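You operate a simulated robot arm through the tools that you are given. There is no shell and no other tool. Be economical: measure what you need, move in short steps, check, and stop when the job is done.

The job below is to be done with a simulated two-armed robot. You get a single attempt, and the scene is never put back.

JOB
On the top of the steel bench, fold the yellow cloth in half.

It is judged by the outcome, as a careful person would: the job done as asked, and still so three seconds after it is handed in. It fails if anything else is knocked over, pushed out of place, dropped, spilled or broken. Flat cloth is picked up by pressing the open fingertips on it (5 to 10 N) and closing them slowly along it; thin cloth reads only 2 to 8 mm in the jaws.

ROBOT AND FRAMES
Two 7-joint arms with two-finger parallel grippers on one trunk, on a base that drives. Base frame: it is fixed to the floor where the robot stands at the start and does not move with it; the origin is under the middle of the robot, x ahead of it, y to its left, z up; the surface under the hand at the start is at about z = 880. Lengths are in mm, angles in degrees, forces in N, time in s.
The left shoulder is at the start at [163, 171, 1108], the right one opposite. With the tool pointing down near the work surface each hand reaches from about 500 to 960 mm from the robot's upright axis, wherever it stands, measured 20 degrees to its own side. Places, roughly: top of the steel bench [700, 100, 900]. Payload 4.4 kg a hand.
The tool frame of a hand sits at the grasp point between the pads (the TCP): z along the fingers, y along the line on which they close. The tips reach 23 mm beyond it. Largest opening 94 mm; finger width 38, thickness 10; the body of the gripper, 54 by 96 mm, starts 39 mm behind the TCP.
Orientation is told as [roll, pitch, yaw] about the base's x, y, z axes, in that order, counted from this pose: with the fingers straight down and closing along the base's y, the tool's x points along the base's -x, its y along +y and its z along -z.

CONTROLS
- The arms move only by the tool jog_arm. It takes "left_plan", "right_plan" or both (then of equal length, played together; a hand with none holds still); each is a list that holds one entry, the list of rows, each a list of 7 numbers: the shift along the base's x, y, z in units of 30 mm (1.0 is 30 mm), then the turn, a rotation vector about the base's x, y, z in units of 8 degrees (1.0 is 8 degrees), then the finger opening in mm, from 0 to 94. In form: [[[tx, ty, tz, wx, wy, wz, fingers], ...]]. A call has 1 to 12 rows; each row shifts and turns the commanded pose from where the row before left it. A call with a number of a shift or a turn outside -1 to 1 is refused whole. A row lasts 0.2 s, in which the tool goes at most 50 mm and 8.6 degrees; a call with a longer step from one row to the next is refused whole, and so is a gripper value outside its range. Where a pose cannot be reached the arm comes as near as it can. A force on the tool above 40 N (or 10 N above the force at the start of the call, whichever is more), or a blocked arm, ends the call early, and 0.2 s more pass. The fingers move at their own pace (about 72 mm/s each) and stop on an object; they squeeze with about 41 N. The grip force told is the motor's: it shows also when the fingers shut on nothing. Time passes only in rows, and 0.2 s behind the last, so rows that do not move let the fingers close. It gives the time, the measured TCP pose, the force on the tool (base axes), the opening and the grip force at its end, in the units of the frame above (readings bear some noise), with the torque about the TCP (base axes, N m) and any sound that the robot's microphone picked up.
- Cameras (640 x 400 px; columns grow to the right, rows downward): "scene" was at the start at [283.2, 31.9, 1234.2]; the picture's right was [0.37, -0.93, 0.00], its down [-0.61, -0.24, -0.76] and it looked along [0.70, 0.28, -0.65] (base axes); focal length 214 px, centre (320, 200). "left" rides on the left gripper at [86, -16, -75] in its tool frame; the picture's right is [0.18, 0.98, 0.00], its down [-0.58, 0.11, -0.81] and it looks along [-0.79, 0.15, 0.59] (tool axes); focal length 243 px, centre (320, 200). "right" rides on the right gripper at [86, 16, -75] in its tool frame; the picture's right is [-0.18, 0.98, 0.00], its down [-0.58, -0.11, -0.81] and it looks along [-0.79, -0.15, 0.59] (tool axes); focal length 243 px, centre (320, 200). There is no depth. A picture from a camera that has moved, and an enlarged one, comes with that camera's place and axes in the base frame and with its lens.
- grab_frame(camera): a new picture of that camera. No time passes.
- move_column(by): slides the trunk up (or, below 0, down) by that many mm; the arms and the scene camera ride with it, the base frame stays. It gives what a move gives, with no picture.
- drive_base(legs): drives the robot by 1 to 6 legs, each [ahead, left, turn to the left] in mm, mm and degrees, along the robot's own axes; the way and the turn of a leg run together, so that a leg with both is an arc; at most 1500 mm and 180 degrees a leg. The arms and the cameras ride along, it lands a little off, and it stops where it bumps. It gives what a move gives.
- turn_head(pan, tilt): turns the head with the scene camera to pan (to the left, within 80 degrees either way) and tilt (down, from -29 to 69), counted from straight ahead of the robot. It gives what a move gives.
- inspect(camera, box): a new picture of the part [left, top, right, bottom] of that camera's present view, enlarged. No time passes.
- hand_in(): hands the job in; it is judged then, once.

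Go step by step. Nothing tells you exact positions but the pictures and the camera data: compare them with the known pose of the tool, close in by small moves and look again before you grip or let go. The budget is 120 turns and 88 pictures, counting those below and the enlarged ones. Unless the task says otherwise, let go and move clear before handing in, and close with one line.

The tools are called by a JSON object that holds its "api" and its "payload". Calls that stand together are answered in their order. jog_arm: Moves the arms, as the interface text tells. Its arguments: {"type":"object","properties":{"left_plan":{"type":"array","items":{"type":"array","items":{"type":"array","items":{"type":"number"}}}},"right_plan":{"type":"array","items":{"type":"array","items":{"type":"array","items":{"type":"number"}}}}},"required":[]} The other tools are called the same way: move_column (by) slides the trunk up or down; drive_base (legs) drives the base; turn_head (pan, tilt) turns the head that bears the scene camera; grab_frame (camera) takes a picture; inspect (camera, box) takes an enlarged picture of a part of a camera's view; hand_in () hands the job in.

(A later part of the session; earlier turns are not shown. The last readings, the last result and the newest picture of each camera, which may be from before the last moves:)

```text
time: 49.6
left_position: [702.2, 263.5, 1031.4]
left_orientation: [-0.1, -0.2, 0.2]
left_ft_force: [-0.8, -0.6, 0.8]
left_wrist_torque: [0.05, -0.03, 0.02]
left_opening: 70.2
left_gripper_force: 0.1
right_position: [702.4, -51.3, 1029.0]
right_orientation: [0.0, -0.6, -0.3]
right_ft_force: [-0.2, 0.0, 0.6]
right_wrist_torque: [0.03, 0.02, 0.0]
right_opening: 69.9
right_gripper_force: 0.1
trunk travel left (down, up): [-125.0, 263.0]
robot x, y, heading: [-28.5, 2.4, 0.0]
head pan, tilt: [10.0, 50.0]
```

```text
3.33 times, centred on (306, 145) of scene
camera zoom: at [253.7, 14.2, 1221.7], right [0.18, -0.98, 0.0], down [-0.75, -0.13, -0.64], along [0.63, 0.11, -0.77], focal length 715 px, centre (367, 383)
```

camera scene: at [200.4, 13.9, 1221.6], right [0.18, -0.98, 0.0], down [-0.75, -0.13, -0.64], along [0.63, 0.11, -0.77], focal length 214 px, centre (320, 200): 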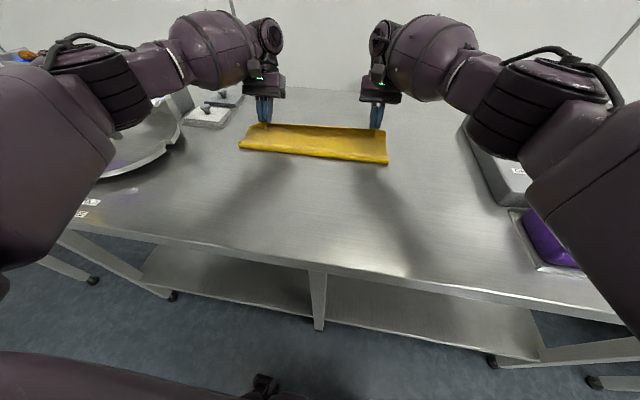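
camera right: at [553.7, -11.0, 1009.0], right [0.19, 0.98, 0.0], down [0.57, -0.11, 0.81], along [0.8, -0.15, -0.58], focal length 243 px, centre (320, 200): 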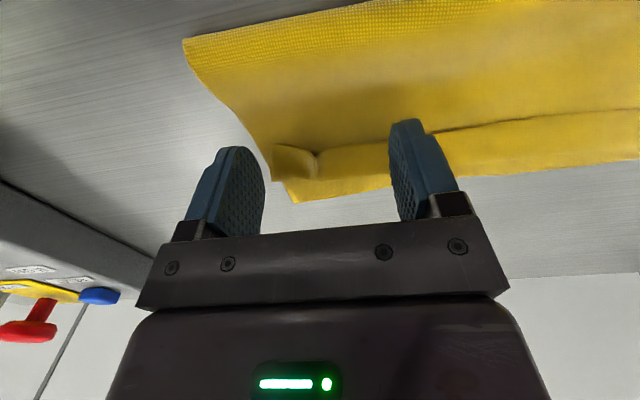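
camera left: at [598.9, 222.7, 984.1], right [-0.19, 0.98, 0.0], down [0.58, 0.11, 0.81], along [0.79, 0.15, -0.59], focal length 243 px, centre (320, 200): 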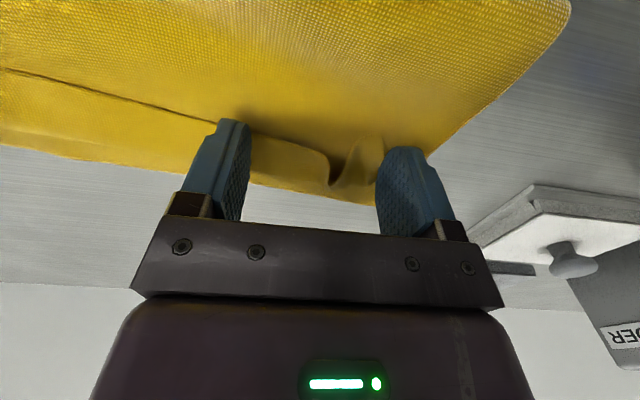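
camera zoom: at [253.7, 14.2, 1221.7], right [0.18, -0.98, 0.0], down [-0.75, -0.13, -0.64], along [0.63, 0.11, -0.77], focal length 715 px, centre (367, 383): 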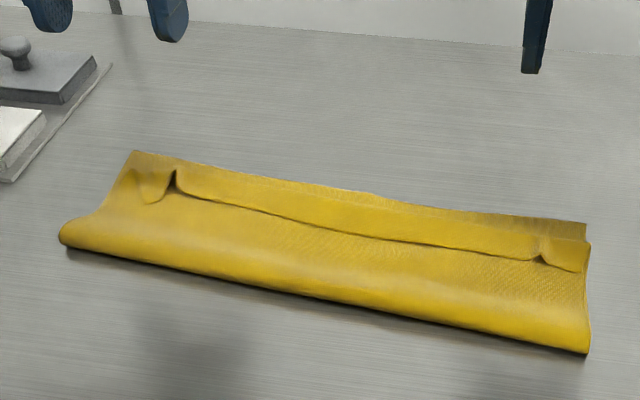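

The brush slid over and only nudged the left side forward a little. A better idea is to pinch the top layer just behind the hem and lift it so the hem hangs open by gravity, then lay it down forward. I'm moving in above those spots.

{"api": "jog_arm", "payload": {"left_plan": [[[-0.27, -0.19, -0.74, 0, 0, 0, 40], [-0.27, -0.19, -0.74, 0, 0, 0, 40], [-0.27, -0.19, -0.74, 0, 0, 0, 40], [-0.27, -0.19, -0.74, 0, 0, 0, 40], [-0.27, -0.19, -0.74, 0, 0, 0, 40], [0, 0, -0.2, 0, 0, 0, 40], [0, 0, 0, 0, 0, 0, 40]]], "right_plan": [[[-0.47, 0.17, -0.73, 0, 0, 0, 40], [-0.47, 0.17, -0.73, 0, 0, 0, 40], [-0.47, 0.17, -0.73, 0, 0, 0, 40], [-0.47, 0.17, -0.73, 0, 0, 0, 40], [-0.47, 0.17, -0.73, 0, 0, 0, 40], [0, 0, -0.2, 0, 0, 0, 40], [0, 0, 0, 0, 0, 0, 40]]]}}

{"api": "grab_frame", "payload": {"camera": "left"}}

{"api": "grab_frame", "payload": {"camera": "right"}}

```text
time: 51.2
left_position: [662.8, 235.8, 911.9]
left_orientation: [-0.1, -0.2, 0.2]
left_ft_force: [-0.1, 0.0, -0.1]
left_wrist_torque: [0.01, 0.01, 0.0]
left_opening: 39.8
left_gripper_force: 0.1
right_position: [632.9, -25.0, 914.3]
right_orientation: [0.0, -0.5, -0.2]
right_ft_force: [0.1, -0.7, 0.0]
right_wrist_torque: [-0.01, 0.01, -0.02]
right_opening: 40.2
right_gripper_force: 0.0
trunk travel left (down, up): [-125.0, 263.0]
robot x, y, heading: [-27.0, 0.0, 0.1]
head pan, tilt: [10.0, 50.0]
```

```text
20 pictures are left
camera left: at [575.7, 217.9, 984.3], right [-0.19, 0.98, 0.0], down [0.58, 0.11, 0.81], along [0.79, 0.15, -0.59], focal length 243 px, centre (320, 200)
```

left: 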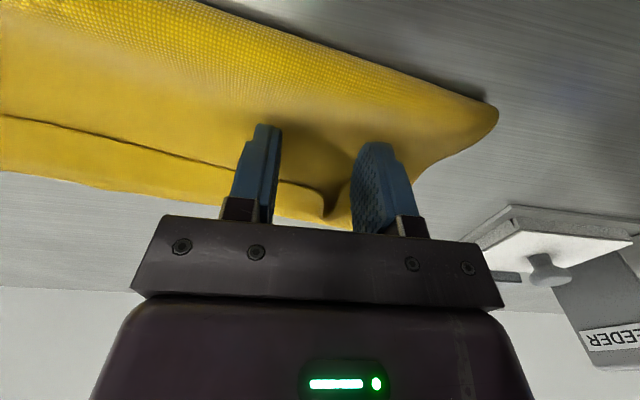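

```text
19 pictures are left
camera right: at [545.2, -8.2, 988.0], right [0.19, 0.98, 0.0], down [0.57, -0.11, 0.81], along [0.8, -0.15, -0.58], focal length 243 px, centre (320, 200)
```

right: 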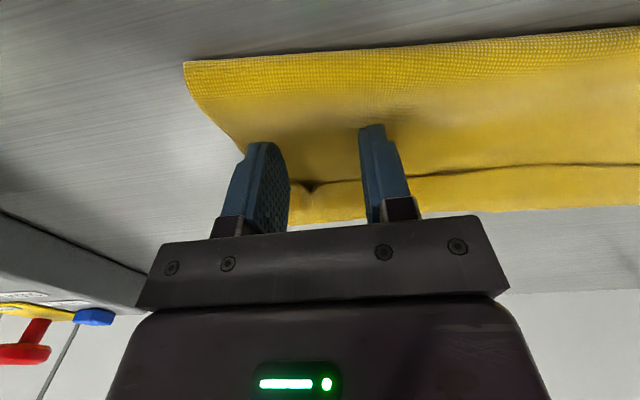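

{"api": "jog_arm", "payload": {"left_plan": [[[-0.1, -0.3, 0, 0, 0, 0, 40], [0, 0, -0.1, 0, 0, 0, 40], [0, 0, 0, 0, 0, 0, 40]]], "right_plan": [[[-0.05, 0.4, 0, 0, 0, 0, 40], [0, 0, -0.16, 0, 0, 0, 40], [0, 0, 0, 0, 0, 0, 40]]]}}

```text
time: 52.0
left_position: [659.6, 224.2, 909.3]
left_orientation: [-0.1, -0.2, 0.2]
left_ft_force: [0.2, 0.5, -0.5]
left_wrist_torque: [0.0, -0.03, 0.02]
left_opening: 40.1
left_gripper_force: 0.0
right_position: [630.3, -12.5, 908.0]
right_orientation: [-0.1, -0.5, -0.3]
right_ft_force: [-0.3, 0.0, 0.1]
right_wrist_torque: [0.02, 0.04, 0.03]
right_opening: 40.0
right_gripper_force: 0.0
trunk travel left (down, up): [-125.0, 263.0]
robot x, y, heading: [-27.5, 1.1, 0.2]
head pan, tilt: [10.0, 50.0]
```

{"api": "jog_arm", "payload": {"left_plan": [[[0, 0, -0.07, 0, 0, 0, 40], [0, 0, 0, 0, 0, 0, 40]]], "right_plan": [[[0, 0, -0.04, 0, 0, 0, 40], [0, 0, 0, 0, 0, 0, 40]]]}}

```text
time: 52.6
left_position: [659.1, 226.3, 906.4]
left_orientation: [-0.1, -0.1, 0.3]
left_ft_force: [0.4, 0.6, 0.1]
left_wrist_torque: [0.0, 0.04, 0.0]
left_opening: 40.2
left_gripper_force: 0.0
right_position: [630.1, -13.7, 907.8]
right_orientation: [-0.2, -0.5, -0.3]
right_ft_force: [0.1, 1.2, 1.0]
right_wrist_torque: [-0.03, 0.03, 0.04]
right_opening: 39.9
right_gripper_force: 0.2
trunk travel left (down, up): [-125.0, 263.0]
robot x, y, heading: [-25.0, -2.5, 0.3]
head pan, tilt: [10.0, 50.0]
```

{"api": "jog_arm", "payload": {"left_plan": [[[0, 0, -0.04, 0, 0, 0, 40], [0, 0, 0, 0, 0, 0, 40]]], "right_plan": [[[0, 0, -0.03, 0, 0, 0, 40], [0, 0, 0, 0, 0, 0, 40]]]}}

```text
time: 53.2
left_position: [660.5, 226.4, 905.1]
left_orientation: [0.0, -0.1, 0.2]
left_ft_force: [-1.4, -0.1, 1.9]
left_wrist_torque: [-0.02, -0.04, 0.01]
left_opening: 40.2
left_gripper_force: 0.1
right_position: [631.1, -13.6, 905.6]
right_orientation: [-0.1, -0.5, -0.3]
right_ft_force: [0.8, -0.4, 0.2]
right_wrist_torque: [0.01, -0.02, 0.0]
right_opening: 39.8
right_gripper_force: 0.0
trunk travel left (down, up): [-125.0, 263.0]
robot x, y, heading: [-27.4, -1.3, 0.3]
head pan, tilt: [10.0, 50.0]
```

{"api": "jog_arm", "payload": {"left_plan": [[[0, 0, -0.015, 0, 0, 0, 40], [0, 0, 0, 0, 0, 0, 40]]], "right_plan": [[[0, 0, -0.03, 0, 0, 0, 40], [0, 0, 0, 0, 0, 0, 40]]]}}

```text
time: 53.8
left_position: [659.3, 225.1, 905.0]
left_orientation: [0.0, 0.0, 0.2]
left_ft_force: [-0.5, -0.5, 5.4]
left_wrist_torque: [0.04, 0.02, 0.04]
left_opening: 39.8
left_gripper_force: 0.0
right_position: [630.3, -14.2, 905.6]
right_orientation: [0.0, -0.5, -0.4]
right_ft_force: [-0.8, 0.1, 1.3]
right_wrist_torque: [-0.01, -0.01, -0.02]
right_opening: 39.9
right_gripper_force: 0.1
trunk travel left (down, up): [-125.0, 263.0]
robot x, y, heading: [-25.6, -1.5, -0.0]
head pan, tilt: [10.0, 50.0]
```

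Light contact on both sides. I'll close slowly, with the right a touch lower.

{"api": "jog_arm", "payload": {"left_plan": [[[0, 0, 0, 0, 0, 0, 36], [0, 0, 0, 0, 0, 0, 32], [0, 0, 0, 0, 0, 0, 28], [0, 0, 0, 0, 0, 0, 24], [0, 0, 0, 0, 0, 0, 20], [0, 0, 0, 0, 0, 0, 16], [0, 0, 0, 0, 0, 0, 12], [0, 0, 0, 0, 0, 0, 8], [0, 0, 0, 0, 0, 0, 4], [0, 0, 0, 0, 0, 0, 0], [0, 0, 0, 0, 0, 0, 0]]], "right_plan": [[[0, 0, -0.02, 0, 0, 0, 36], [0, 0, 0, 0, 0, 0, 32], [0, 0, 0, 0, 0, 0, 28], [0, 0, 0, 0, 0, 0, 24], [0, 0, 0, 0, 0, 0, 20], [0, 0, 0, 0, 0, 0, 16], [0, 0, 0, 0, 0, 0, 12], [0, 0, 0, 0, 0, 0, 8], [0, 0, 0, 0, 0, 0, 4], [0, 0, 0, 0, 0, 0, 0], [0, 0, 0, 0, 0, 0, 0]]]}}

{"api": "jog_arm", "payload": {"left_plan": [[[0, 0, 0.4, 0, 0, 0, 0], [0, 0, 0.4, 0, 0, 0, 0], [0, 0, 0.4, 0, 0, 0, 0], [0, 0, 0.4, 0, 0, 0, 0], [0, 0, 0.4, 0, 0, 0, 0], [0, 0, 0, 0, 0, 0, 0]]], "right_plan": [[[0, 0, 0.4, 0, 0, 0, 0], [0, 0, 0.4, 0, 0, 0, 0], [0, 0, 0.4, 0, 0, 0, 0], [0, 0, 0.4, 0, 0, 0, 0], [0, 0, 0.4, 0, 0, 0, 0], [0, 0, 0, 0, 0, 0, 0]]]}}

{"api": "inspect", "payload": {"camera": "scene", "box": [200, 60, 440, 210]}}

{"api": "grab_frame", "payload": {"camera": "left"}}

```text
time: 56.2
left_position: [659.7, 225.1, 905.0]
left_orientation: [-0.1, -0.1, 0.1]
left_ft_force: [-1.9, -13.4, 6.7]
left_wrist_torque: [-0.29, 0.09, -0.09]
left_opening: 2.8
left_gripper_force: 41.4
right_position: [628.9, -12.8, 905.8]
right_orientation: [0.0, -0.5, -0.2]
right_ft_force: [1.9, 13.2, 6.6]
right_wrist_torque: [0.3, 0.03, 0.05]
right_opening: 2.0
right_gripper_force: 40.6
trunk travel left (down, up): [-125.0, 263.0]
robot x, y, heading: [-27.2, -0.7, -0.1]
head pan, tilt: [10.0, 50.0]
```

```text
time: 57.6
left_position: [660.2, 225.7, 963.9]
left_orientation: [0.0, -0.1, 0.2]
left_ft_force: [-2.7, -11.8, -1.1]
left_wrist_torque: [-0.27, 0.05, -0.07]
left_opening: 3.1
left_gripper_force: 41.3
right_position: [630.9, -12.3, 962.9]
right_orientation: [-0.1, -0.4, -0.3]
right_ft_force: [1.5, 12.1, 0.3]
right_wrist_torque: [0.28, -0.03, 0.05]
right_opening: 2.1
right_gripper_force: 40.9
trunk travel left (down, up): [-125.0, 263.0]
robot x, y, heading: [-24.0, -0.2, 0.2]
head pan, tilt: [10.0, 50.0]
```

```text
2.67 times, centred on (320, 135) of scene
camera zoom: at [255.3, 14.4, 1220.9], right [0.18, -0.98, 0.0], down [-0.75, -0.13, -0.64], along [0.63, 0.11, -0.77], focal length 572 px, centre (320, 373)
```

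zoom: 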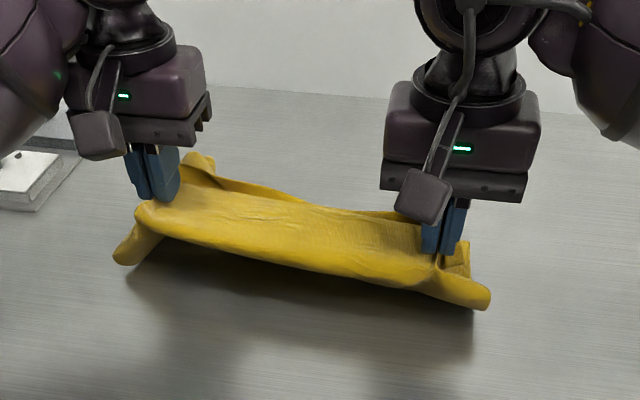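

```text
17 pictures are left
camera left: at [573.3, 208.7, 1036.6], right [-0.19, 0.98, 0.0], down [0.58, 0.11, 0.81], along [0.79, 0.15, -0.59], focal length 243 px, centre (320, 200)
```

left: 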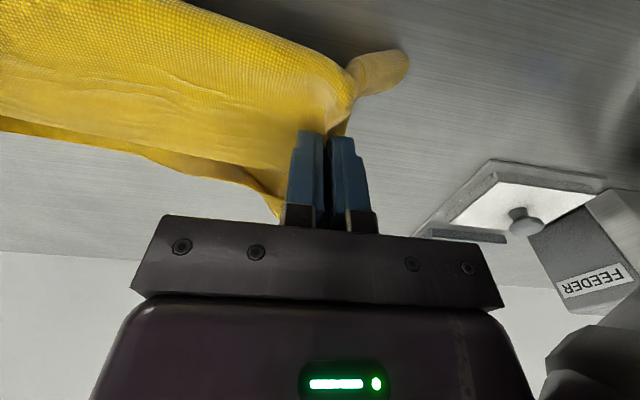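

Both layers came up together, which still lets the hem hang open. I'll lift a bit more to clear the far edges, then lower while moving back so they trail out flat.

{"api": "jog_arm", "payload": {"left_plan": [[[0, -0.05, 0.5, 0, 0, 0, 0], [0, -0.05, 0.5, 0, 0, 0, 0], [0, 0, 0.4, 0, 0, 0, 0], [0, 0, 0, 0, 0, 0, 0], [0, 0, 0, 0, 0, 0, 0]]], "right_plan": [[[0, 0.05, 0.5, 0, 0, 0, 0], [0, 0.05, 0.5, 0, 0, 0, 0], [0, 0, 0.4, 0, 0, 0, 0], [0, 0, 0, 0, 0, 0, 0], [0, 0, 0, 0, 0, 0, 0]]]}}

{"api": "grab_frame", "payload": {"camera": "left"}}

{"api": "inspect", "payload": {"camera": "scene", "box": [200, 60, 440, 210]}}

```text
time: 58.8
left_position: [659.5, 222.6, 1006.5]
left_orientation: [0.0, -0.1, 0.3]
left_ft_force: [-0.2, -2.9, -0.4]
left_wrist_torque: [-0.05, 0.02, -0.03]
left_opening: 2.8
left_gripper_force: 41.2
right_position: [630.5, -10.1, 1005.8]
right_orientation: [-0.2, -0.4, -0.4]
right_ft_force: [0.9, 2.8, 0.1]
right_wrist_torque: [0.05, -0.02, 0.02]
right_opening: 2.1
right_gripper_force: 41.1
trunk travel left (down, up): [-125.0, 263.0]
robot x, y, heading: [-24.3, -0.3, -0.2]
head pan, tilt: [10.0, 50.0]
```

```text
16 pictures are left
camera left: at [572.2, 205.2, 1079.2], right [-0.19, 0.98, 0.0], down [0.58, 0.11, 0.81], along [0.79, 0.15, -0.59], focal length 243 px, centre (320, 200)
```

left: 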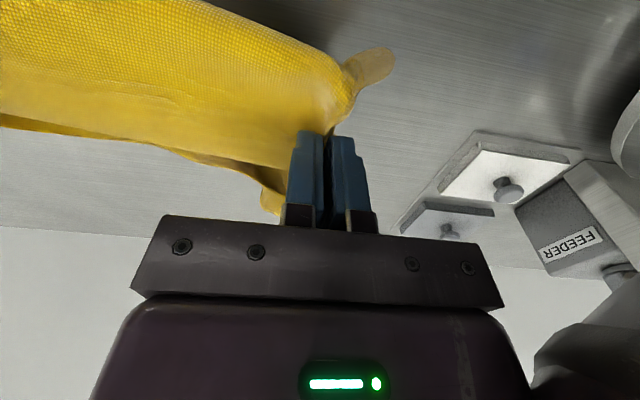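

```text
2.67 times, centred on (320, 135) of scene
camera zoom: at [255.0, 14.3, 1221.1], right [0.18, -0.98, 0.0], down [-0.75, -0.13, -0.64], along [0.63, 0.11, -0.77], focal length 572 px, centre (320, 373)
```

zoom: 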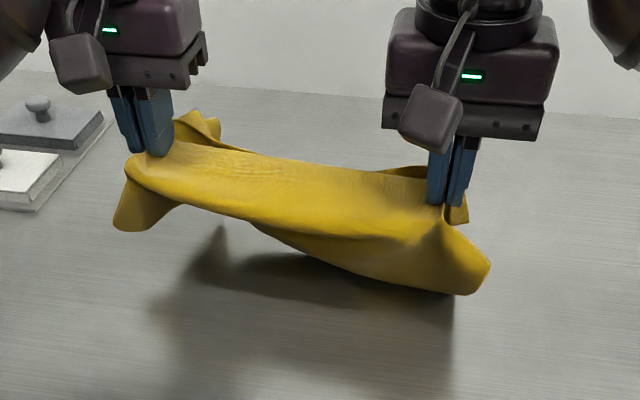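

I'll lower it slowly, drifting back a little so the far edges trail outward.

{"api": "jog_arm", "payload": {"left_plan": [[[0, 0, -0.4, 0, 0, 0, 0], [0, 0, -0.4, 0, 0, 0, 0], [0, 0, -0.4, 0, 0, 0, 0], [-0.05, 0.05, -0.4, 0, 0, 0, 0], [-0.1, 0.05, -0.4, 0, 0, 0, 0], [-0.15, 0, -0.35, 0, 0, 0, 0], [-0.15, 0, -0.35, 0, 0, 0, 0], [-0.15, 0, -0.3, 0, 0, 0, 0], [-0.1, 0, -0.2, 0, 0, 0, 0], [0, 0, 0, 0, 0, 0, 0]]], "right_plan": [[[0, 0, -0.4, 0, 0, 0, 0], [0, 0, -0.4, 0, 0, 0, 0], [0, 0, -0.4, 0, 0, 0, 0], [-0.05, -0.05, -0.4, 0, 0, 0, 0], [-0.1, -0.05, -0.4, 0, 0, 0, 0], [-0.15, 0, -0.35, 0, 0, 0, 0], [-0.15, 0, -0.35, 0, 0, 0, 0], [-0.15, 0, -0.3, 0, 0, 0, 0], [-0.1, 0, -0.2, 0, 0, 0, 0], [0, 0, 0, 0, 0, 0, 0]]]}}

{"api": "inspect", "payload": {"camera": "scene", "box": [200, 60, 440, 210]}}

```text
time: 61.0
left_position: [638.0, 226.1, 910.8]
left_orientation: [-0.1, -0.1, 0.0]
left_ft_force: [-1.8, -12.4, 3.0]
left_wrist_torque: [-0.28, 0.02, -0.1]
left_opening: 2.7
left_gripper_force: 40.9
right_position: [608.3, -11.9, 909.9]
right_orientation: [0.0, -0.4, -0.3]
right_ft_force: [0.9, 12.7, 0.7]
right_wrist_torque: [0.31, -0.06, 0.09]
right_opening: 2.0
right_gripper_force: 40.7
trunk travel left (down, up): [-125.0, 263.0]
robot x, y, heading: [-25.5, -0.5, -0.1]
head pan, tilt: [10.0, 50.0]
```

```text
2.67 times, centred on (320, 135) of scene
camera zoom: at [254.7, 14.3, 1221.3], right [0.18, -0.98, 0.0], down [-0.75, -0.13, -0.64], along [0.63, 0.11, -0.77], focal length 572 px, centre (320, 373)
```

zoom: 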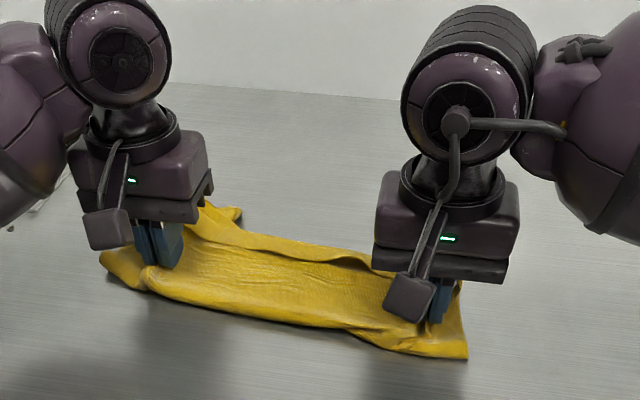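

{"api": "jog_arm", "payload": {"left_plan": [[[0, 0, -0.12, 0, 0, 0, 0], [0, 0, 0, 0, 0, 0, 8], [0, 0, 0, 0, 0, 0, 16], [0, 0, 0, 0, 0, 0, 24], [0, 0, 0, 0, 0, 0, 32], [0, 0, 0, 0, 0, 0, 40], [0, 0, 0, 0, 0, 0, 46], [0, 0, 0.5, 0, 0, 0, 46], [0, 0, 1, 0, 0, 0, 46], [0, 0, 1, 0, 0, 0, 46], [0, 0.8, 1, 0, 0, 0, 46], [0, 1, 1, 0, 0, 0, 46]]], "right_plan": [[[0, 0, -0.1, 0, 0, 0, 0], [0, 0, 0, 0, 0, 0, 8], [0, 0, 0, 0, 0, 0, 16], [0, 0, 0, 0, 0, 0, 24], [0, 0, 0, 0, 0, 0, 32], [0, 0, 0, 0, 0, 0, 40], [0, 0, 0, 0, 0, 0, 46], [0, 0, 0.5, 0, 0, 0, 46], [0, 0, 1, 0, 0, 0, 46], [0, 0, 1, 0, 0, 0, 46], [0, -0.8, 1, 0, 0, 0, 46], [0, -1, 1, 0, 0, 0, 46]]]}}

{"api": "jog_arm", "payload": {"left_plan": [[[0, 1, 0.5, 0, 0, 0, 46], [0, 1, 0.5, 0, 0, 0, 46]]], "right_plan": [[[0, -1, 0.5, 0, 0, 0, 46], [0, -1, 0.5, 0, 0, 0, 46]]]}}

{"api": "inspect", "payload": {"camera": "scene", "box": [210, 85, 402, 205]}}

```text
time: 63.6
left_position: [639.6, 279.4, 1044.2]
left_orientation: [-0.1, -0.2, 0.1]
left_ft_force: [-0.3, 0.2, 0.5]
left_wrist_torque: [-0.03, -0.04, -0.01]
left_opening: 46.3
left_gripper_force: 0.1
right_position: [609.1, -70.3, 1047.4]
right_orientation: [-0.1, -0.6, -0.3]
right_ft_force: [0.0, -0.6, 0.8]
right_wrist_torque: [-0.03, -0.01, 0.0]
right_opening: 45.9
right_gripper_force: 0.1
trunk travel left (down, up): [-125.0, 263.0]
robot x, y, heading: [-25.9, 0.6, -0.2]
head pan, tilt: [10.0, 50.0]
```

```text
time: 64.2
left_position: [637.2, 339.7, 1073.8]
left_orientation: [-0.1, -0.1, 0.1]
left_ft_force: [0.5, -0.9, 0.5]
left_wrist_torque: [-0.01, 0.0, 0.03]
left_opening: 46.2
left_gripper_force: 0.0
right_position: [609.4, -130.0, 1073.7]
right_orientation: [-0.2, -0.5, -0.4]
right_ft_force: [0.0, -0.4, 0.3]
right_wrist_torque: [-0.03, 0.0, -0.02]
right_opening: 46.1
right_gripper_force: 0.0
trunk travel left (down, up): [-125.0, 263.0]
robot x, y, heading: [-21.0, 1.0, 0.0]
head pan, tilt: [10.0, 50.0]
```

```text
3.33 times, centred on (306, 145) of scene
camera zoom: at [254.4, 14.2, 1221.4], right [0.18, -0.98, 0.0], down [-0.75, -0.13, -0.64], along [0.63, 0.11, -0.77], focal length 715 px, centre (367, 383)
```

zoom: 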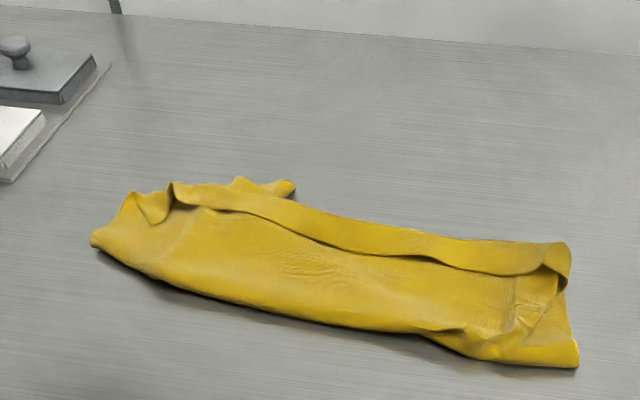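

The pile got worse, so the cleanest recovery is to unfold and refold with a better grip angle. Two ridges stand up at the ends of the top hem, about (678, 240) and (652, −44), and I'll pinch those from above.

{"api": "jog_arm", "payload": {"left_plan": [[[0.26, -0.65, -0.6, 0, 0, 0, 46], [0.26, -0.65, -0.8, 0, 0, 0, 46], [0.26, -0.65, -0.9, 0, 0, 0, 46], [0.26, -0.65, -0.9, 0, 0, 0, 46], [0.26, -0.65, -0.9, 0, 0, 0, 46], [0, 0, -0.8, 0, 0, 0, 46], [0, 0, 0, 0, 0, 0, 46]]], "right_plan": [[[0.29, 0.57, -0.6, 0, 0, 0, 46], [0.29, 0.57, -0.8, 0, 0, 0, 46], [0.29, 0.57, -0.9, 0, 0, 0, 46], [0.29, 0.57, -0.9, 0, 0, 0, 46], [0.29, 0.57, -0.9, 0, 0, 0, 46], [0, 0, -0.8, 0, 0, 0, 46], [0, 0, 0, 0, 0, 0, 46]]]}}

{"api": "grab_frame", "payload": {"camera": "left"}}

{"api": "grab_frame", "payload": {"camera": "right"}}

```text
time: 65.8
left_position: [679.3, 242.7, 924.8]
left_orientation: [-0.1, 0.0, 0.1]
left_ft_force: [0.1, -0.7, 0.0]
left_wrist_torque: [0.03, -0.03, 0.01]
left_opening: 46.0
left_gripper_force: 0.1
right_position: [653.2, -42.3, 926.4]
right_orientation: [-0.2, -0.6, -0.3]
right_ft_force: [0.3, -0.4, 0.4]
right_wrist_torque: [-0.01, -0.03, 0.01]
right_opening: 46.2
right_gripper_force: 0.1
trunk travel left (down, up): [-125.0, 263.0]
robot x, y, heading: [-28.2, -2.2, -0.2]
head pan, tilt: [10.0, 50.0]
```

```text
12 pictures are left
camera left: at [591.3, 224.3, 998.9], right [-0.19, 0.98, 0.0], down [0.58, 0.11, 0.81], along [0.79, 0.15, -0.59], focal length 243 px, centre (320, 200)
```

left: 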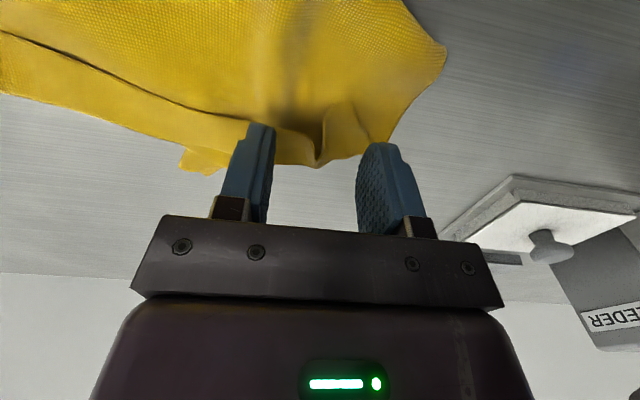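

```text
11 pictures are left
camera right: at [566.1, -25.0, 999.9], right [0.19, 0.98, 0.0], down [0.57, -0.11, 0.81], along [0.8, -0.15, -0.58], focal length 243 px, centre (320, 200)
```

right: 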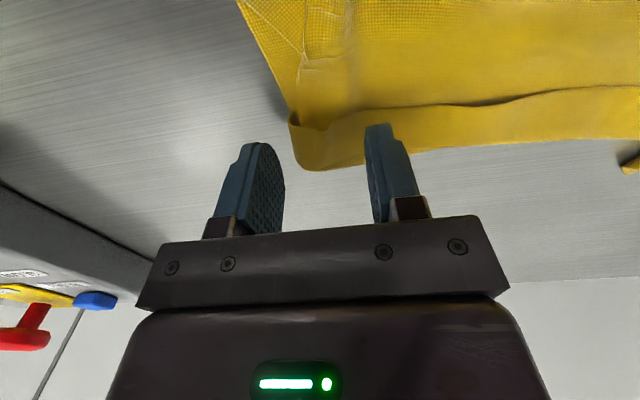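

The ridges sit between the fingers. I'll shift slightly forward onto the bend, go down just short of the table, and close.

{"api": "jog_arm", "payload": {"left_plan": [[[0.15, 0, -0.3, 0, 0, 0, 46], [0, 0, -0.22, 0, 0, 0, 46], [0, 0, 0, 0, 0, 0, 40], [0, 0, 0, 0, 0, 0, 34], [0, 0, 0, 0, 0, 0, 28], [0, 0, 0, 0, 0, 0, 22], [0, 0, 0, 0, 0, 0, 16], [0, 0, 0, 0, 0, 0, 10], [0, 0, 0, 0, 0, 0, 4], [0, 0, 0, 0, 0, 0, 0], [0, 0, 0, 0, 0, 0, 0], [0, 0, 0, 0, 0, 0, 0]]], "right_plan": [[[0.33, 0, -0.3, 0, 0, 0, 46], [0, 0, -0.3, 0, 0, 0, 46], [0, 0, 0, 0, 0, 0, 40], [0, 0, 0, 0, 0, 0, 34], [0, 0, 0, 0, 0, 0, 28], [0, 0, 0, 0, 0, 0, 22], [0, 0, 0, 0, 0, 0, 16], [0, 0, 0, 0, 0, 0, 10], [0, 0, 0, 0, 0, 0, 4], [0, 0, 0, 0, 0, 0, 0], [0, 0, 0, 0, 0, 0, 0], [0, 0, 0, 0, 0, 0, 0]]]}}

{"api": "jog_arm", "payload": {"left_plan": [[[0, 0, 0.4, 0, 0, 0, 0], [-0.1, 0, 0.5, 0, 0, 0, 0], [-0.1, 0, 0.6, 0, 0, 0, 0], [-0.2, 0, 0.6, 0, 0, 0, 0], [-0.2, 0, 0.6, 0, 0, 0, 0], [0, 0, 0, 0, 0, 0, 0]]], "right_plan": [[[0, 0, 0.4, 0, 0, 0, 0], [-0.1, 0, 0.5, 0, 0, 0, 0], [-0.1, 0, 0.6, 0, 0, 0, 0], [-0.2, 0, 0.6, 0, 0, 0, 0], [-0.2, 0, 0.6, 0, 0, 0, 0], [0, 0, 0, 0, 0, 0, 0]]]}}

{"api": "inspect", "payload": {"camera": "scene", "box": [200, 60, 440, 210]}}

```text
time: 68.4
left_position: [683.2, 241.2, 911.0]
left_orientation: [-0.1, -0.1, 0.2]
left_ft_force: [-0.2, -3.2, 1.6]
left_wrist_torque: [-0.06, 0.0, -0.02]
left_opening: 1.9
left_gripper_force: 41.0
right_position: [662.6, -40.9, 906.6]
right_orientation: [-0.2, -0.5, -0.3]
right_ft_force: [0.8, 3.9, 2.9]
right_wrist_torque: [0.11, -0.03, -0.02]
right_opening: 4.0
right_gripper_force: 41.3
trunk travel left (down, up): [-125.0, 263.0]
robot x, y, heading: [-24.4, -2.1, 0.0]
head pan, tilt: [10.0, 50.0]
```

```text
time: 69.8
left_position: [664.5, 240.8, 988.8]
left_orientation: [0.0, 0.0, 0.1]
left_ft_force: [-0.6, -3.7, 0.5]
left_wrist_torque: [-0.04, 0.01, -0.01]
left_opening: 1.7
left_gripper_force: 41.1
right_position: [646.3, -43.3, 986.9]
right_orientation: [0.0, -0.4, -0.4]
right_ft_force: [0.0, 2.2, 0.2]
right_wrist_torque: [0.05, 0.01, -0.06]
right_opening: 3.8
right_gripper_force: 41.8
trunk travel left (down, up): [-125.0, 263.0]
robot x, y, heading: [-25.7, -2.5, 0.2]
head pan, tilt: [10.0, 50.0]
```

```text
2.67 times, centred on (320, 135) of scene
camera zoom: at [255.8, 14.4, 1220.7], right [0.18, -0.98, 0.0], down [-0.75, -0.13, -0.64], along [0.63, 0.11, -0.77], focal length 572 px, centre (320, 373)
```

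zoom: 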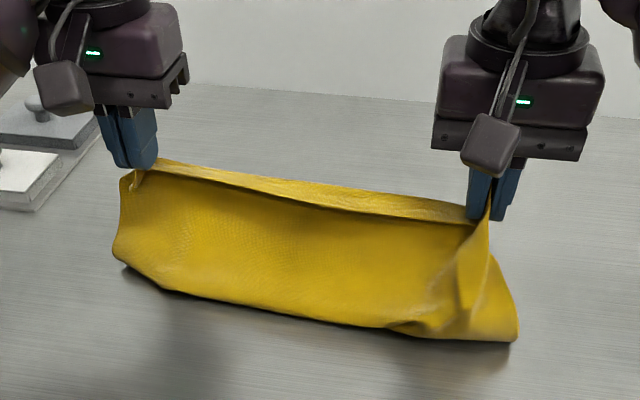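

Now only the top layer is held. I'll lift high so the whole cloth hangs and its wrinkles fall out.

{"api": "jog_arm", "payload": {"left_plan": [[[0, 0, 0.7, 0, 0, 0, 0], [0, 0, 0.7, 0, 0, 0, 0], [0, 0.03, 0.7, 0, 0, 0, 0], [0, 0.03, 0.7, 0, 0, 0, 0], [0, 0.03, 0.7, 0, 0, 0, 0], [0, 0, 0.7, 0, 0, 0, 0], [0, 0, 0.7, 0, 0, 0, 0], [0, 0, 0.7, 0, 0, 0, 0], [0, 0, 0.5, 0, 0, 0, 0], [0, 0, 0.2, 0, 0, 0, 0], [0, 0, 0, 0, 0, 0, 0], [0, 0, 0, 0, 0, 0, 0]]], "right_plan": [[[0.06, 0, 0.7, 0, 0, 0, 0], [0.06, 0, 0.7, 0, 0, 0, 0], [0.06, -0.03, 0.7, 0, 0, 0, 0], [0.06, -0.03, 0.7, 0, 0, 0, 0], [0.06, -0.03, 0.7, 0, 0, 0, 0], [0.06, 0, 0.7, 0, 0, 0, 0], [0.06, 0, 0.7, 0, 0, 0, 0], [0.06, 0, 0.7, 0, 0, 0, 0], [0.06, 0, 0.5, 0, 0, 0, 0], [0.06, 0, 0.2, 0, 0, 0, 0], [0, 0, 0, 0, 0, 0, 0], [0, 0, 0, 0, 0, 0, 0]]]}}

{"api": "inspect", "payload": {"camera": "scene", "box": [170, 20, 450, 195]}}

```text
time: 72.4
left_position: [664.6, 244.6, 1177.4]
left_orientation: [-0.1, -0.1, 0.2]
left_ft_force: [-1.2, -6.8, -0.6]
left_wrist_torque: [-0.15, 0.06, -0.07]
left_opening: 1.9
left_gripper_force: 41.2
right_position: [662.7, -44.7, 1177.1]
right_orientation: [-0.1, -0.4, -0.4]
right_ft_force: [0.0, 6.8, -0.2]
right_wrist_torque: [0.18, -0.02, -0.01]
right_opening: 3.9
right_gripper_force: 40.9
trunk travel left (down, up): [-125.0, 263.0]
robot x, y, heading: [-26.9, 0.0, 0.1]
head pan, tilt: [10.0, 50.0]
```

```text
2.29 times, centred on (310, 108) of scene
camera zoom: at [255.1, 14.3, 1221.1], right [0.18, -0.98, 0.0], down [-0.75, -0.13, -0.64], along [0.63, 0.11, -0.77], focal length 490 px, centre (343, 411)
```

zoom: 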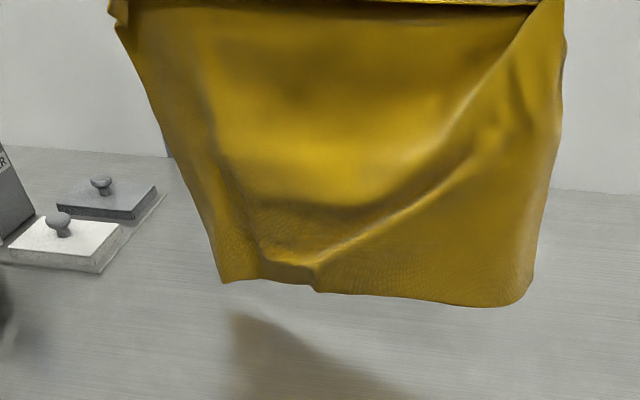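

The cloth hangs well, except the lower-left corner looks curled. I'll give it a gentle shake, then start laying the lower half down toward the robot.

{"api": "jog_arm", "payload": {"left_plan": [[[0, 0, 0.8, 0, 0, 0, 0], [1, 0, 0, 0, 0, 0, 0], [-1, 0, 0.3, 0, 0, 0, 0], [-1, 0, -0.3, 0, 0, 0, 0], [1, 0, 0.3, 0, 0, 0, 0], [1, 0, -0.3, 0, 0, 0, 0], [-1, 0, 0.3, 0, 0, 0, 0], [0, 0, -0.3, 0, 0, 0, 0], [0, 0, 0, 0, 0, 0, 0], [0, 0, 0, 0, 0, 0, 0], [0, 0, 0, 0, 0, 0, 0], [0, 0, 0, 0, 0, 0, 0]]], "right_plan": [[[0, 0, 0.8, 0, 0, 0, 0], [1, 0, 0, 0, 0, 0, 0], [-1, 0, 0.3, 0, 0, 0, 0], [-1, 0, -0.3, 0, 0, 0, 0], [1, 0, 0.3, 0, 0, 0, 0], [1, 0, -0.3, 0, 0, 0, 0], [-1, 0, 0.3, 0, 0, 0, 0], [0, 0, -0.3, 0, 0, 0, 0], [0, 0, 0, 0, 0, 0, 0], [0, 0, 0, 0, 0, 0, 0], [0, 0, 0, 0, 0, 0, 0], [0, 0, 0, 0, 0, 0, 0]]]}}

{"api": "grab_frame", "payload": {"camera": "scene"}}

```text
time: 75.0
left_position: [664.3, 244.7, 1203.9]
left_orientation: [-0.1, -0.1, 0.2]
left_ft_force: [0.9, -6.6, -1.0]
left_wrist_torque: [-0.16, 0.01, -0.05]
left_opening: 1.7
left_gripper_force: 41.1
right_position: [662.7, -43.5, 1200.0]
right_orientation: [-0.1, -0.4, -0.4]
right_ft_force: [-0.4, 5.8, 0.0]
right_wrist_torque: [0.14, -0.01, 0.0]
right_opening: 3.8
right_gripper_force: 40.7
trunk travel left (down, up): [-125.0, 263.0]
robot x, y, heading: [-25.6, -0.4, 0.3]
head pan, tilt: [10.0, 50.0]
```

```text
8 pictures are left
camera scene: at [254.8, 14.3, 1221.2], right [0.18, -0.98, 0.0], down [-0.75, -0.13, -0.64], along [0.63, 0.11, -0.77], focal length 214 px, centre (320, 200)
```

scene: 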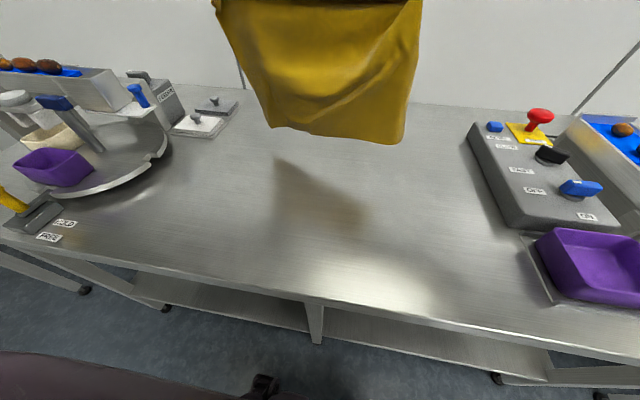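

It hangs straighter, though the left lower corner still seems tucked behind. I'll lay the whole cloth down by trailing it toward the robot, since dragging will pull the tucked corner open.

{"api": "jog_arm", "payload": {"left_plan": [[[0.85, 0, -0.3, 0, 0, 0, 0], [0.85, 0, -0.3, 0, 0, 0, 0], [0.85, 0, -0.3, 0, 0, 0, 0], [0, 0, -0.5, 0, 0, 0, 0], [0, 0, -0.8, 0, 0, 0, 0], [-0.2, 0, -0.6, 0, 0, 0, 0], [-0.5, 0, -0.6, 0, 0, 0, 0], [-0.55, 0, -0.6, 0, 0, 0, 0], [-0.55, 0, -0.6, 0, 0, 0, 0], [-0.55, 0, -0.6, 0, 0, 0, 0], [-0.55, 0, -0.6, 0, 0, 0, 0]]], "right_plan": [[[0.85, 0, -0.3, 0, 0, 0, 0], [0.85, 0, -0.3, 0, 0, 0, 0], [0.85, 0, -0.3, 0, 0, 0, 0], [0, 0, -0.5, 0, 0, 0, 0], [0, 0, -0.8, 0, 0, 0, 0], [-0.2, 0, -0.6, 0, 0, 0, 0], [-0.5, 0, -0.6, 0, 0, 0, 0], [-0.55, 0, -0.6, 0, 0, 0, 0], [-0.55, 0, -0.6, 0, 0, 0, 0], [-0.55, 0, -0.6, 0, 0, 0, 0], [-0.55, 0, -0.6, 0, 0, 0, 0]]]}}

{"api": "jog_arm", "payload": {"left_plan": [[[-0.65, 0, -0.5, 0, 0, 0, 0], [-0.65, 0, -0.5, 0, 0, 0, 0], [-0.65, 0, -0.5, 0, 0, 0, 0], [-0.65, 0, -0.5, 0, 0, 0, 0], [-0.65, 0, -0.4, 0, 0, 0, 0], [-0.65, 0, -0.4, 0, 0, 0, 0], [-0.5, 0, 0, 0, 0, 0, 0], [-0.4, 0, 0, 0, 0, 0, 0], [0, 0, 0, 0, 0, 0, 0]]], "right_plan": [[[-0.65, 0, -0.5, 0, 0, 0, 0], [-0.65, 0, -0.5, 0, 0, 0, 0], [-0.65, 0, -0.5, 0, 0, 0, 0], [-0.65, 0, -0.5, 0, 0, 0, 0], [-0.65, 0, -0.4, 0, 0, 0, 0], [-0.65, 0, -0.4, 0, 0, 0, 0], [-0.5, 0, 0, 0, 0, 0, 0], [-0.4, 0, 0, 0, 0, 0, 0], [0, 0, 0, 0, 0, 0, 0]]]}}

{"api": "grab_frame", "payload": {"camera": "scene"}}

```text
time: 77.4
left_position: [652.9, 243.9, 1028.9]
left_orientation: [0.0, 0.0, 0.3]
left_ft_force: [-1.1, -7.4, -0.2]
left_wrist_torque: [-0.12, 0.03, -0.05]
left_opening: 1.7
left_gripper_force: 40.8
right_position: [651.3, -44.9, 1027.1]
right_orientation: [-0.1, -0.4, -0.3]
right_ft_force: [0.9, 7.5, -0.5]
right_wrist_torque: [0.17, 0.02, -0.01]
right_opening: 3.8
right_gripper_force: 41.3
trunk travel left (down, up): [-125.0, 263.0]
robot x, y, heading: [-28.6, -0.7, -0.0]
head pan, tilt: [10.0, 50.0]
```

```text
time: 79.4
left_position: [509.1, 244.7, 944.8]
left_orientation: [-0.1, 0.0, 0.3]
left_ft_force: [-0.3, -7.7, 0.3]
left_wrist_torque: [-0.17, 0.02, -0.1]
left_opening: 2.0
left_gripper_force: 41.3
right_position: [509.5, -43.9, 943.3]
right_orientation: [-0.2, -0.4, -0.4]
right_ft_force: [1.0, 7.4, -0.1]
right_wrist_torque: [0.14, -0.02, -0.03]
right_opening: 3.9
right_gripper_force: 41.1
trunk travel left (down, up): [-125.0, 263.0]
robot x, y, heading: [-26.6, -0.5, 0.0]
head pan, tilt: [10.0, 50.0]
```

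```text
7 pictures are left
camera scene: at [255.1, 14.2, 1221.1], right [0.18, -0.98, 0.0], down [-0.75, -0.13, -0.64], along [0.63, 0.11, -0.77], focal length 214 px, centre (320, 200)
```

scene: 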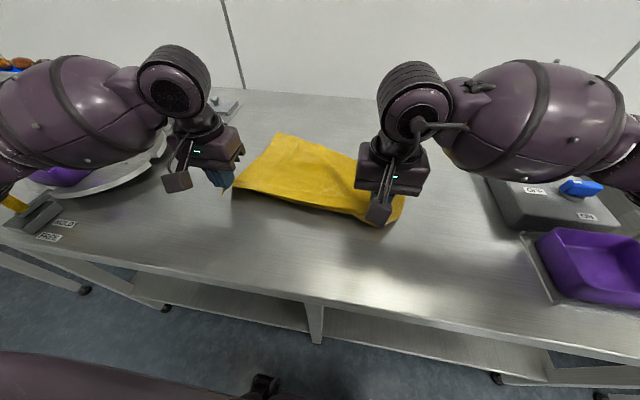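

The cloth is down and mostly flat, but its left side is tucked under. Sliding the cloth to the right should make table friction pull the tucked flap out to the left, and there's free bench there.

{"api": "jog_arm", "payload": {"left_plan": [[[0, 0, -0.5, 0, 0, 0, 0], [0, -0.1, -0.4, 0, 0, 0, 0], [0, -0.6, 0, 0, 0, 0, 0], [0, -0.6, 0, 0, 0, 0, 0], [0, -0.6, 0, 0, 0, 0, 0], [0, -0.6, 0, 0, 0, 0, 0], [0, -0.6, 0, 0, 0, 0, 0], [0, -0.6, 0, 0, 0, 0, 0], [0, -0.6, 0, 0, 0, 0, 0], [0, -0.3, 0, 0, 0, 0, 0], [0, 0, 0, 0, 0, 0, 0]]], "right_plan": [[[0, 0, -0.5, 0, 0, 0, 0], [0, 0, -0.4, 0, 0, 0, 0], [0, -0.6, 0, 0, 0, 0, 0], [0, -0.6, 0, 0, 0, 0, 0], [0, -0.6, 0, 0, 0, 0, 0], [0, -0.6, 0, 0, 0, 0, 0], [0, -0.6, 0, 0, 0, 0, 0], [0, -0.6, 0, 0, 0, 0, 0], [0, -0.6, 0, 0, 0, 0, 0], [0, -0.3, 0, 0, 0, 0, 0], [0, 0, 0, 0, 0, 0, 0]]]}}

{"api": "inspect", "payload": {"camera": "scene", "box": [200, 90, 456, 250]}}

```text
time: 81.8
left_position: [510.4, 107.7, 917.7]
left_orientation: [0.1, 0.0, 0.2]
left_ft_force: [0.1, -4.3, 1.0]
left_wrist_torque: [-0.11, 0.04, -0.01]
left_opening: 1.7
left_gripper_force: 40.9
right_position: [508.8, -179.5, 915.5]
right_orientation: [0.0, -0.4, -0.3]
right_ft_force: [1.1, 5.0, 0.1]
right_wrist_torque: [0.11, 0.01, -0.02]
right_opening: 4.0
right_gripper_force: 40.7
trunk travel left (down, up): [-125.0, 263.0]
robot x, y, heading: [-25.6, 1.7, -0.0]
head pan, tilt: [10.0, 50.0]
```

```text
2.50 times, centred on (328, 170) of scene
camera zoom: at [255.0, 14.4, 1221.1], right [0.18, -0.98, 0.0], down [-0.75, -0.13, -0.64], along [0.63, 0.11, -0.77], focal length 536 px, centre (300, 275)
```

zoom: 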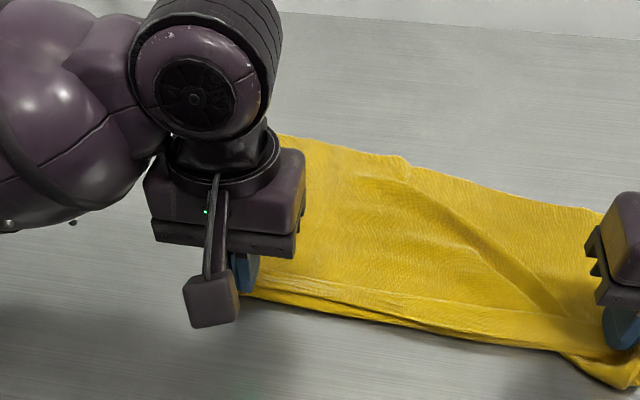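

I'll press lightly, spread the grips open to release, clear both hands and look at the flat state.

{"api": "jog_arm", "payload": {"left_plan": [[[0, 0, -0.3, 0, 0, 0, 0], [-0.3, 0, -0.08, 0, 0, 0, 0], [0, 0, 0, 0, 0, 0, 12], [0, 0, 0, 0, 0, 0, 24], [0, 0, 0, 0, 0, 0, 36], [0, 0, 0, 0, 0, 0, 50], [0, 0, 0.3, 0, 0, 0, 50], [0, 0, 1, 0, 0, 0, 50], [0, 0.6, 1, 0, 0, 0, 50], [0, 1, 1, 0, 0, 0, 50], [0, 1, 1, 0, 0, 0, 50], [0, 1, 1, 0, 0, 0, 50]]], "right_plan": [[[0, 0, -0.24, 0, 0, 0, 0], [-0.3, 0, -0.08, 0, 0, 0, 0], [0, 0, 0, 0, 0, 0, 12], [0, 0, 0, 0, 0, 0, 24], [0, 0, 0, 0, 0, 0, 36], [0, 0, 0, 0, 0, 0, 50], [0, 0, 0.3, 0, 0, 0, 50], [0, 0, 1, 0, 0, 0, 50], [0, 0, 1, 0, 0, 0, 50], [0, -0.3, 1, 0, 0, 0, 50], [0, -0.3, 1, 0, 0, 0, 50], [0, -0.3, 1, 0, 0, 0, 50]]]}}

{"api": "jog_arm", "payload": {"left_plan": [[[0, 1, 0.8, 0, 0, 0, 50], [0, 1, 0.8, 0, 0, 0, 50], [0, 1, 0.5, 0, 0, 0, 50], [0, 1, 0, 0, 0, 0, 50]]], "right_plan": [[[0, -0.5, 1, 0, 0, 0, 50], [0, -0.5, 1, 0, 0, 0, 50], [0, -0.5, 1, 0, 0, 0, 50], [0, -0.5, 0.5, 0, 0, 0, 50]]]}}

{"api": "grab_frame", "payload": {"camera": "scene"}}

```text
time: 84.4
left_position: [499.1, 212.3, 1065.1]
left_orientation: [-0.1, -0.2, 0.1]
left_ft_force: [0.8, 0.6, 1.2]
left_wrist_torque: [-0.04, -0.03, 0.0]
left_opening: 50.1
left_gripper_force: 0.0
right_position: [497.2, -204.8, 1066.6]
right_orientation: [-0.3, -0.6, -0.3]
right_ft_force: [-0.4, -0.3, -0.1]
right_wrist_torque: [0.0, 0.0, -0.02]
right_opening: 50.0
right_gripper_force: 0.0
trunk travel left (down, up): [-125.0, 263.0]
robot x, y, heading: [-24.8, -0.4, 0.0]
head pan, tilt: [10.0, 50.0]
```

```text
time: 85.4
left_position: [500.5, 333.6, 1128.8]
left_orientation: [-0.1, -0.3, 0.1]
left_ft_force: [-0.1, -0.7, 0.0]
left_wrist_torque: [-0.04, -0.02, 0.0]
left_opening: 49.9
left_gripper_force: 0.0
right_position: [497.7, -266.9, 1172.1]
right_orientation: [-0.1, -0.5, -0.3]
right_ft_force: [-0.5, -0.7, -0.1]
right_wrist_torque: [0.01, -0.01, 0.0]
right_opening: 50.0
right_gripper_force: 0.0
trunk travel left (down, up): [-125.0, 263.0]
robot x, y, heading: [-22.7, -1.0, -0.1]
head pan, tilt: [10.0, 50.0]
```

```text
5 pictures are left
camera scene: at [254.0, 14.4, 1221.5], right [0.18, -0.98, 0.0], down [-0.75, -0.13, -0.64], along [0.63, 0.11, -0.77], focal length 214 px, centre (320, 200)
```

scene: 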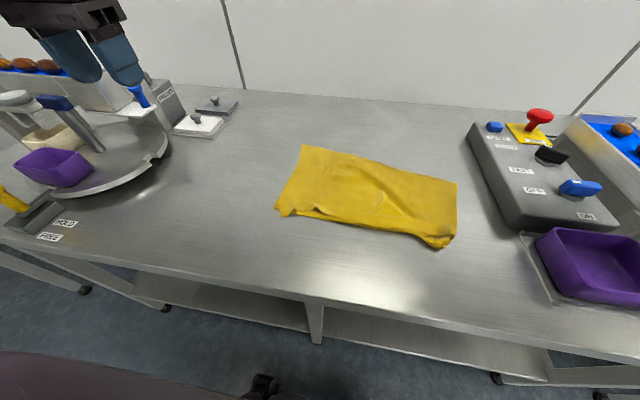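

The tucked side is out: the far edge now spans (705, 138) to (635, −226). What's left is bunching under the near edge. Next I'll grip the far edge with the hands tilted forward-back, drag it away from the robot to open the near hem, then fold toward the robot with the natural tilt.

{"api": "jog_arm", "payload": {"left_plan": [[[0.5, -0.65, -0.5, 0, 0.31, 0, 46], [0.5, -0.65, -0.5, 0, 0.31, 0, 46], [0.5, -0.65, -0.5, 0, 0.31, 0, 46], [0.5, -0.65, -0.5, 0, 0.31, 0, 46], [0.5, -0.65, -0.5, 0, 0.31, 0, 46], [0.5, -0.65, -0.5, 0, 0.31, 0, 46], [0.5, -0.65, -0.5, 0, 0.31, 0, 46], [0.5, -0.65, -0.5, 0, 0.31, 0, 46], [0.5, -0.65, -0.5, 0, 0.31, 0, 46], [0.5, -0.65, -0.5, 0, 0.31, 0, 46], [0.5, -0.65, -0.5, 0, 0.31, 0, 46], [0.5, -0.65, -0.5, 0, 0.31, 0, 46]]], "right_plan": [[[0.355, 0.228, -0.62, 0, 0.31, 0, 46], [0.355, 0.228, -0.62, 0, 0.31, 0, 46], [0.355, 0.228, -0.62, 0, 0.31, 0, 46], [0.355, 0.228, -0.62, 0, 0.31, 0, 46], [0.355, 0.228, -0.62, 0, 0.31, 0, 46], [0.355, 0.228, -0.62, 0, 0.31, 0, 46], [0.355, 0.228, -0.62, 0, 0.31, 0, 46], [0.355, 0.228, -0.62, 0, 0.31, 0, 46], [0.355, 0.228, -0.62, 0, 0.31, 0, 46], [0.355, 0.228, -0.62, 0, 0.31, 0, 46], [0.355, 0.228, -0.62, 0, 0.31, 0, 46], [0.355, 0.228, -0.62, 0, 0.31, 0, 46]]]}}

```text
time: 88.0
left_position: [679.0, 101.6, 953.0]
left_orientation: [-0.1, 29.4, 0.2]
left_ft_force: [-0.3, 0.3, -0.8]
left_wrist_torque: [0.01, -0.02, 0.01]
left_opening: 46.3
left_gripper_force: 0.0
right_position: [624.7, -185.8, 948.8]
right_orientation: [-0.4, 29.0, -0.4]
right_ft_force: [-0.4, 0.1, -0.1]
right_wrist_torque: [-0.01, 0.0, 0.01]
right_opening: 46.0
right_gripper_force: 0.1
trunk travel left (down, up): [-125.0, 263.0]
robot x, y, heading: [-23.9, 0.2, 0.2]
head pan, tilt: [10.0, 50.0]
```

{"api": "jog_arm", "payload": {"left_plan": [[[0, 0, -0.6, 0, 0, 0, 46], [0, 0, -0.6, 0, 0, 0, 46], [0, 0, -0.08, 0, 0, 0, 46], [0, 0, 0, 0, 0, 0, 46]]], "right_plan": [[[0, 0, -0.6, 0, 0, 0, 46], [0, 0, -0.5, 0, 0, 0, 46], [0, 0, -0.08, 0, 0, 0, 46], [0, 0, 0, 0, 0, 0, 46]]]}}

{"api": "grab_frame", "payload": {"camera": "left"}}

```text
time: 89.0
left_position: [679.0, 104.0, 913.2]
left_orientation: [-0.1, 29.5, 0.1]
left_ft_force: [-0.2, -0.1, 0.6]
left_wrist_torque: [0.02, 0.03, -0.01]
left_opening: 46.2
left_gripper_force: 0.1
right_position: [626.4, -181.2, 914.6]
right_orientation: [-0.4, 29.0, -0.4]
right_ft_force: [1.0, -0.5, 0.3]
right_wrist_torque: [0.02, 0.01, -0.01]
right_opening: 46.3
right_gripper_force: 0.0
trunk travel left (down, up): [-125.0, 263.0]
robot x, y, heading: [-23.0, 1.6, 0.1]
head pan, tilt: [10.0, 50.0]
```

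```text
4 pictures are left
camera left: at [640.0, 87.1, 1018.9], right [-0.16, 0.98, 0.09], down [0.9, 0.11, 0.42], along [0.4, 0.15, -0.91], focal length 243 px, centre (320, 200)
```

left: 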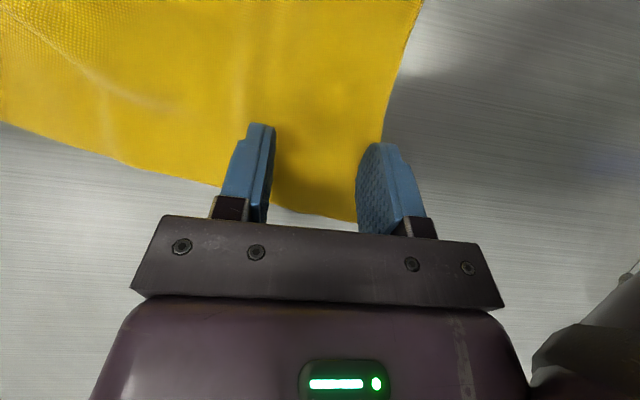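

The edge here is at x about 709, a bit further than estimated. I'll shift forward and inward, then press.

{"api": "jog_arm", "payload": {"left_plan": [[[0.43, -0.4, 0, 0, 0, 0, 44], [0, 0, -0.07, 0, 0, 0, 44], [0, 0, 0, 0, 0, 0, 44]]], "right_plan": [[[0.33, 0.27, 0, 0, 0, 0, 44], [0, 0, -0.09, 0, 0, 0, 44], [0, 0, 0, 0, 0, 0, 44]]]}}

```text
time: 89.8
left_position: [691.2, 89.2, 910.1]
left_orientation: [-0.1, 29.4, 0.1]
left_ft_force: [0.6, -1.3, 8.5]
left_wrist_torque: [-0.13, -0.04, 0.0]
left_opening: 44.1
left_gripper_force: 0.8
right_position: [634.4, -175.0, 909.4]
right_orientation: [-0.3, 29.2, -0.3]
right_ft_force: [-0.3, -0.3, 3.4]
right_wrist_torque: [0.04, -0.01, -0.02]
right_opening: 43.9
right_gripper_force: 0.1
trunk travel left (down, up): [-125.0, 263.0]
robot x, y, heading: [-25.9, 0.4, -0.1]
head pan, tilt: [10.0, 50.0]
```

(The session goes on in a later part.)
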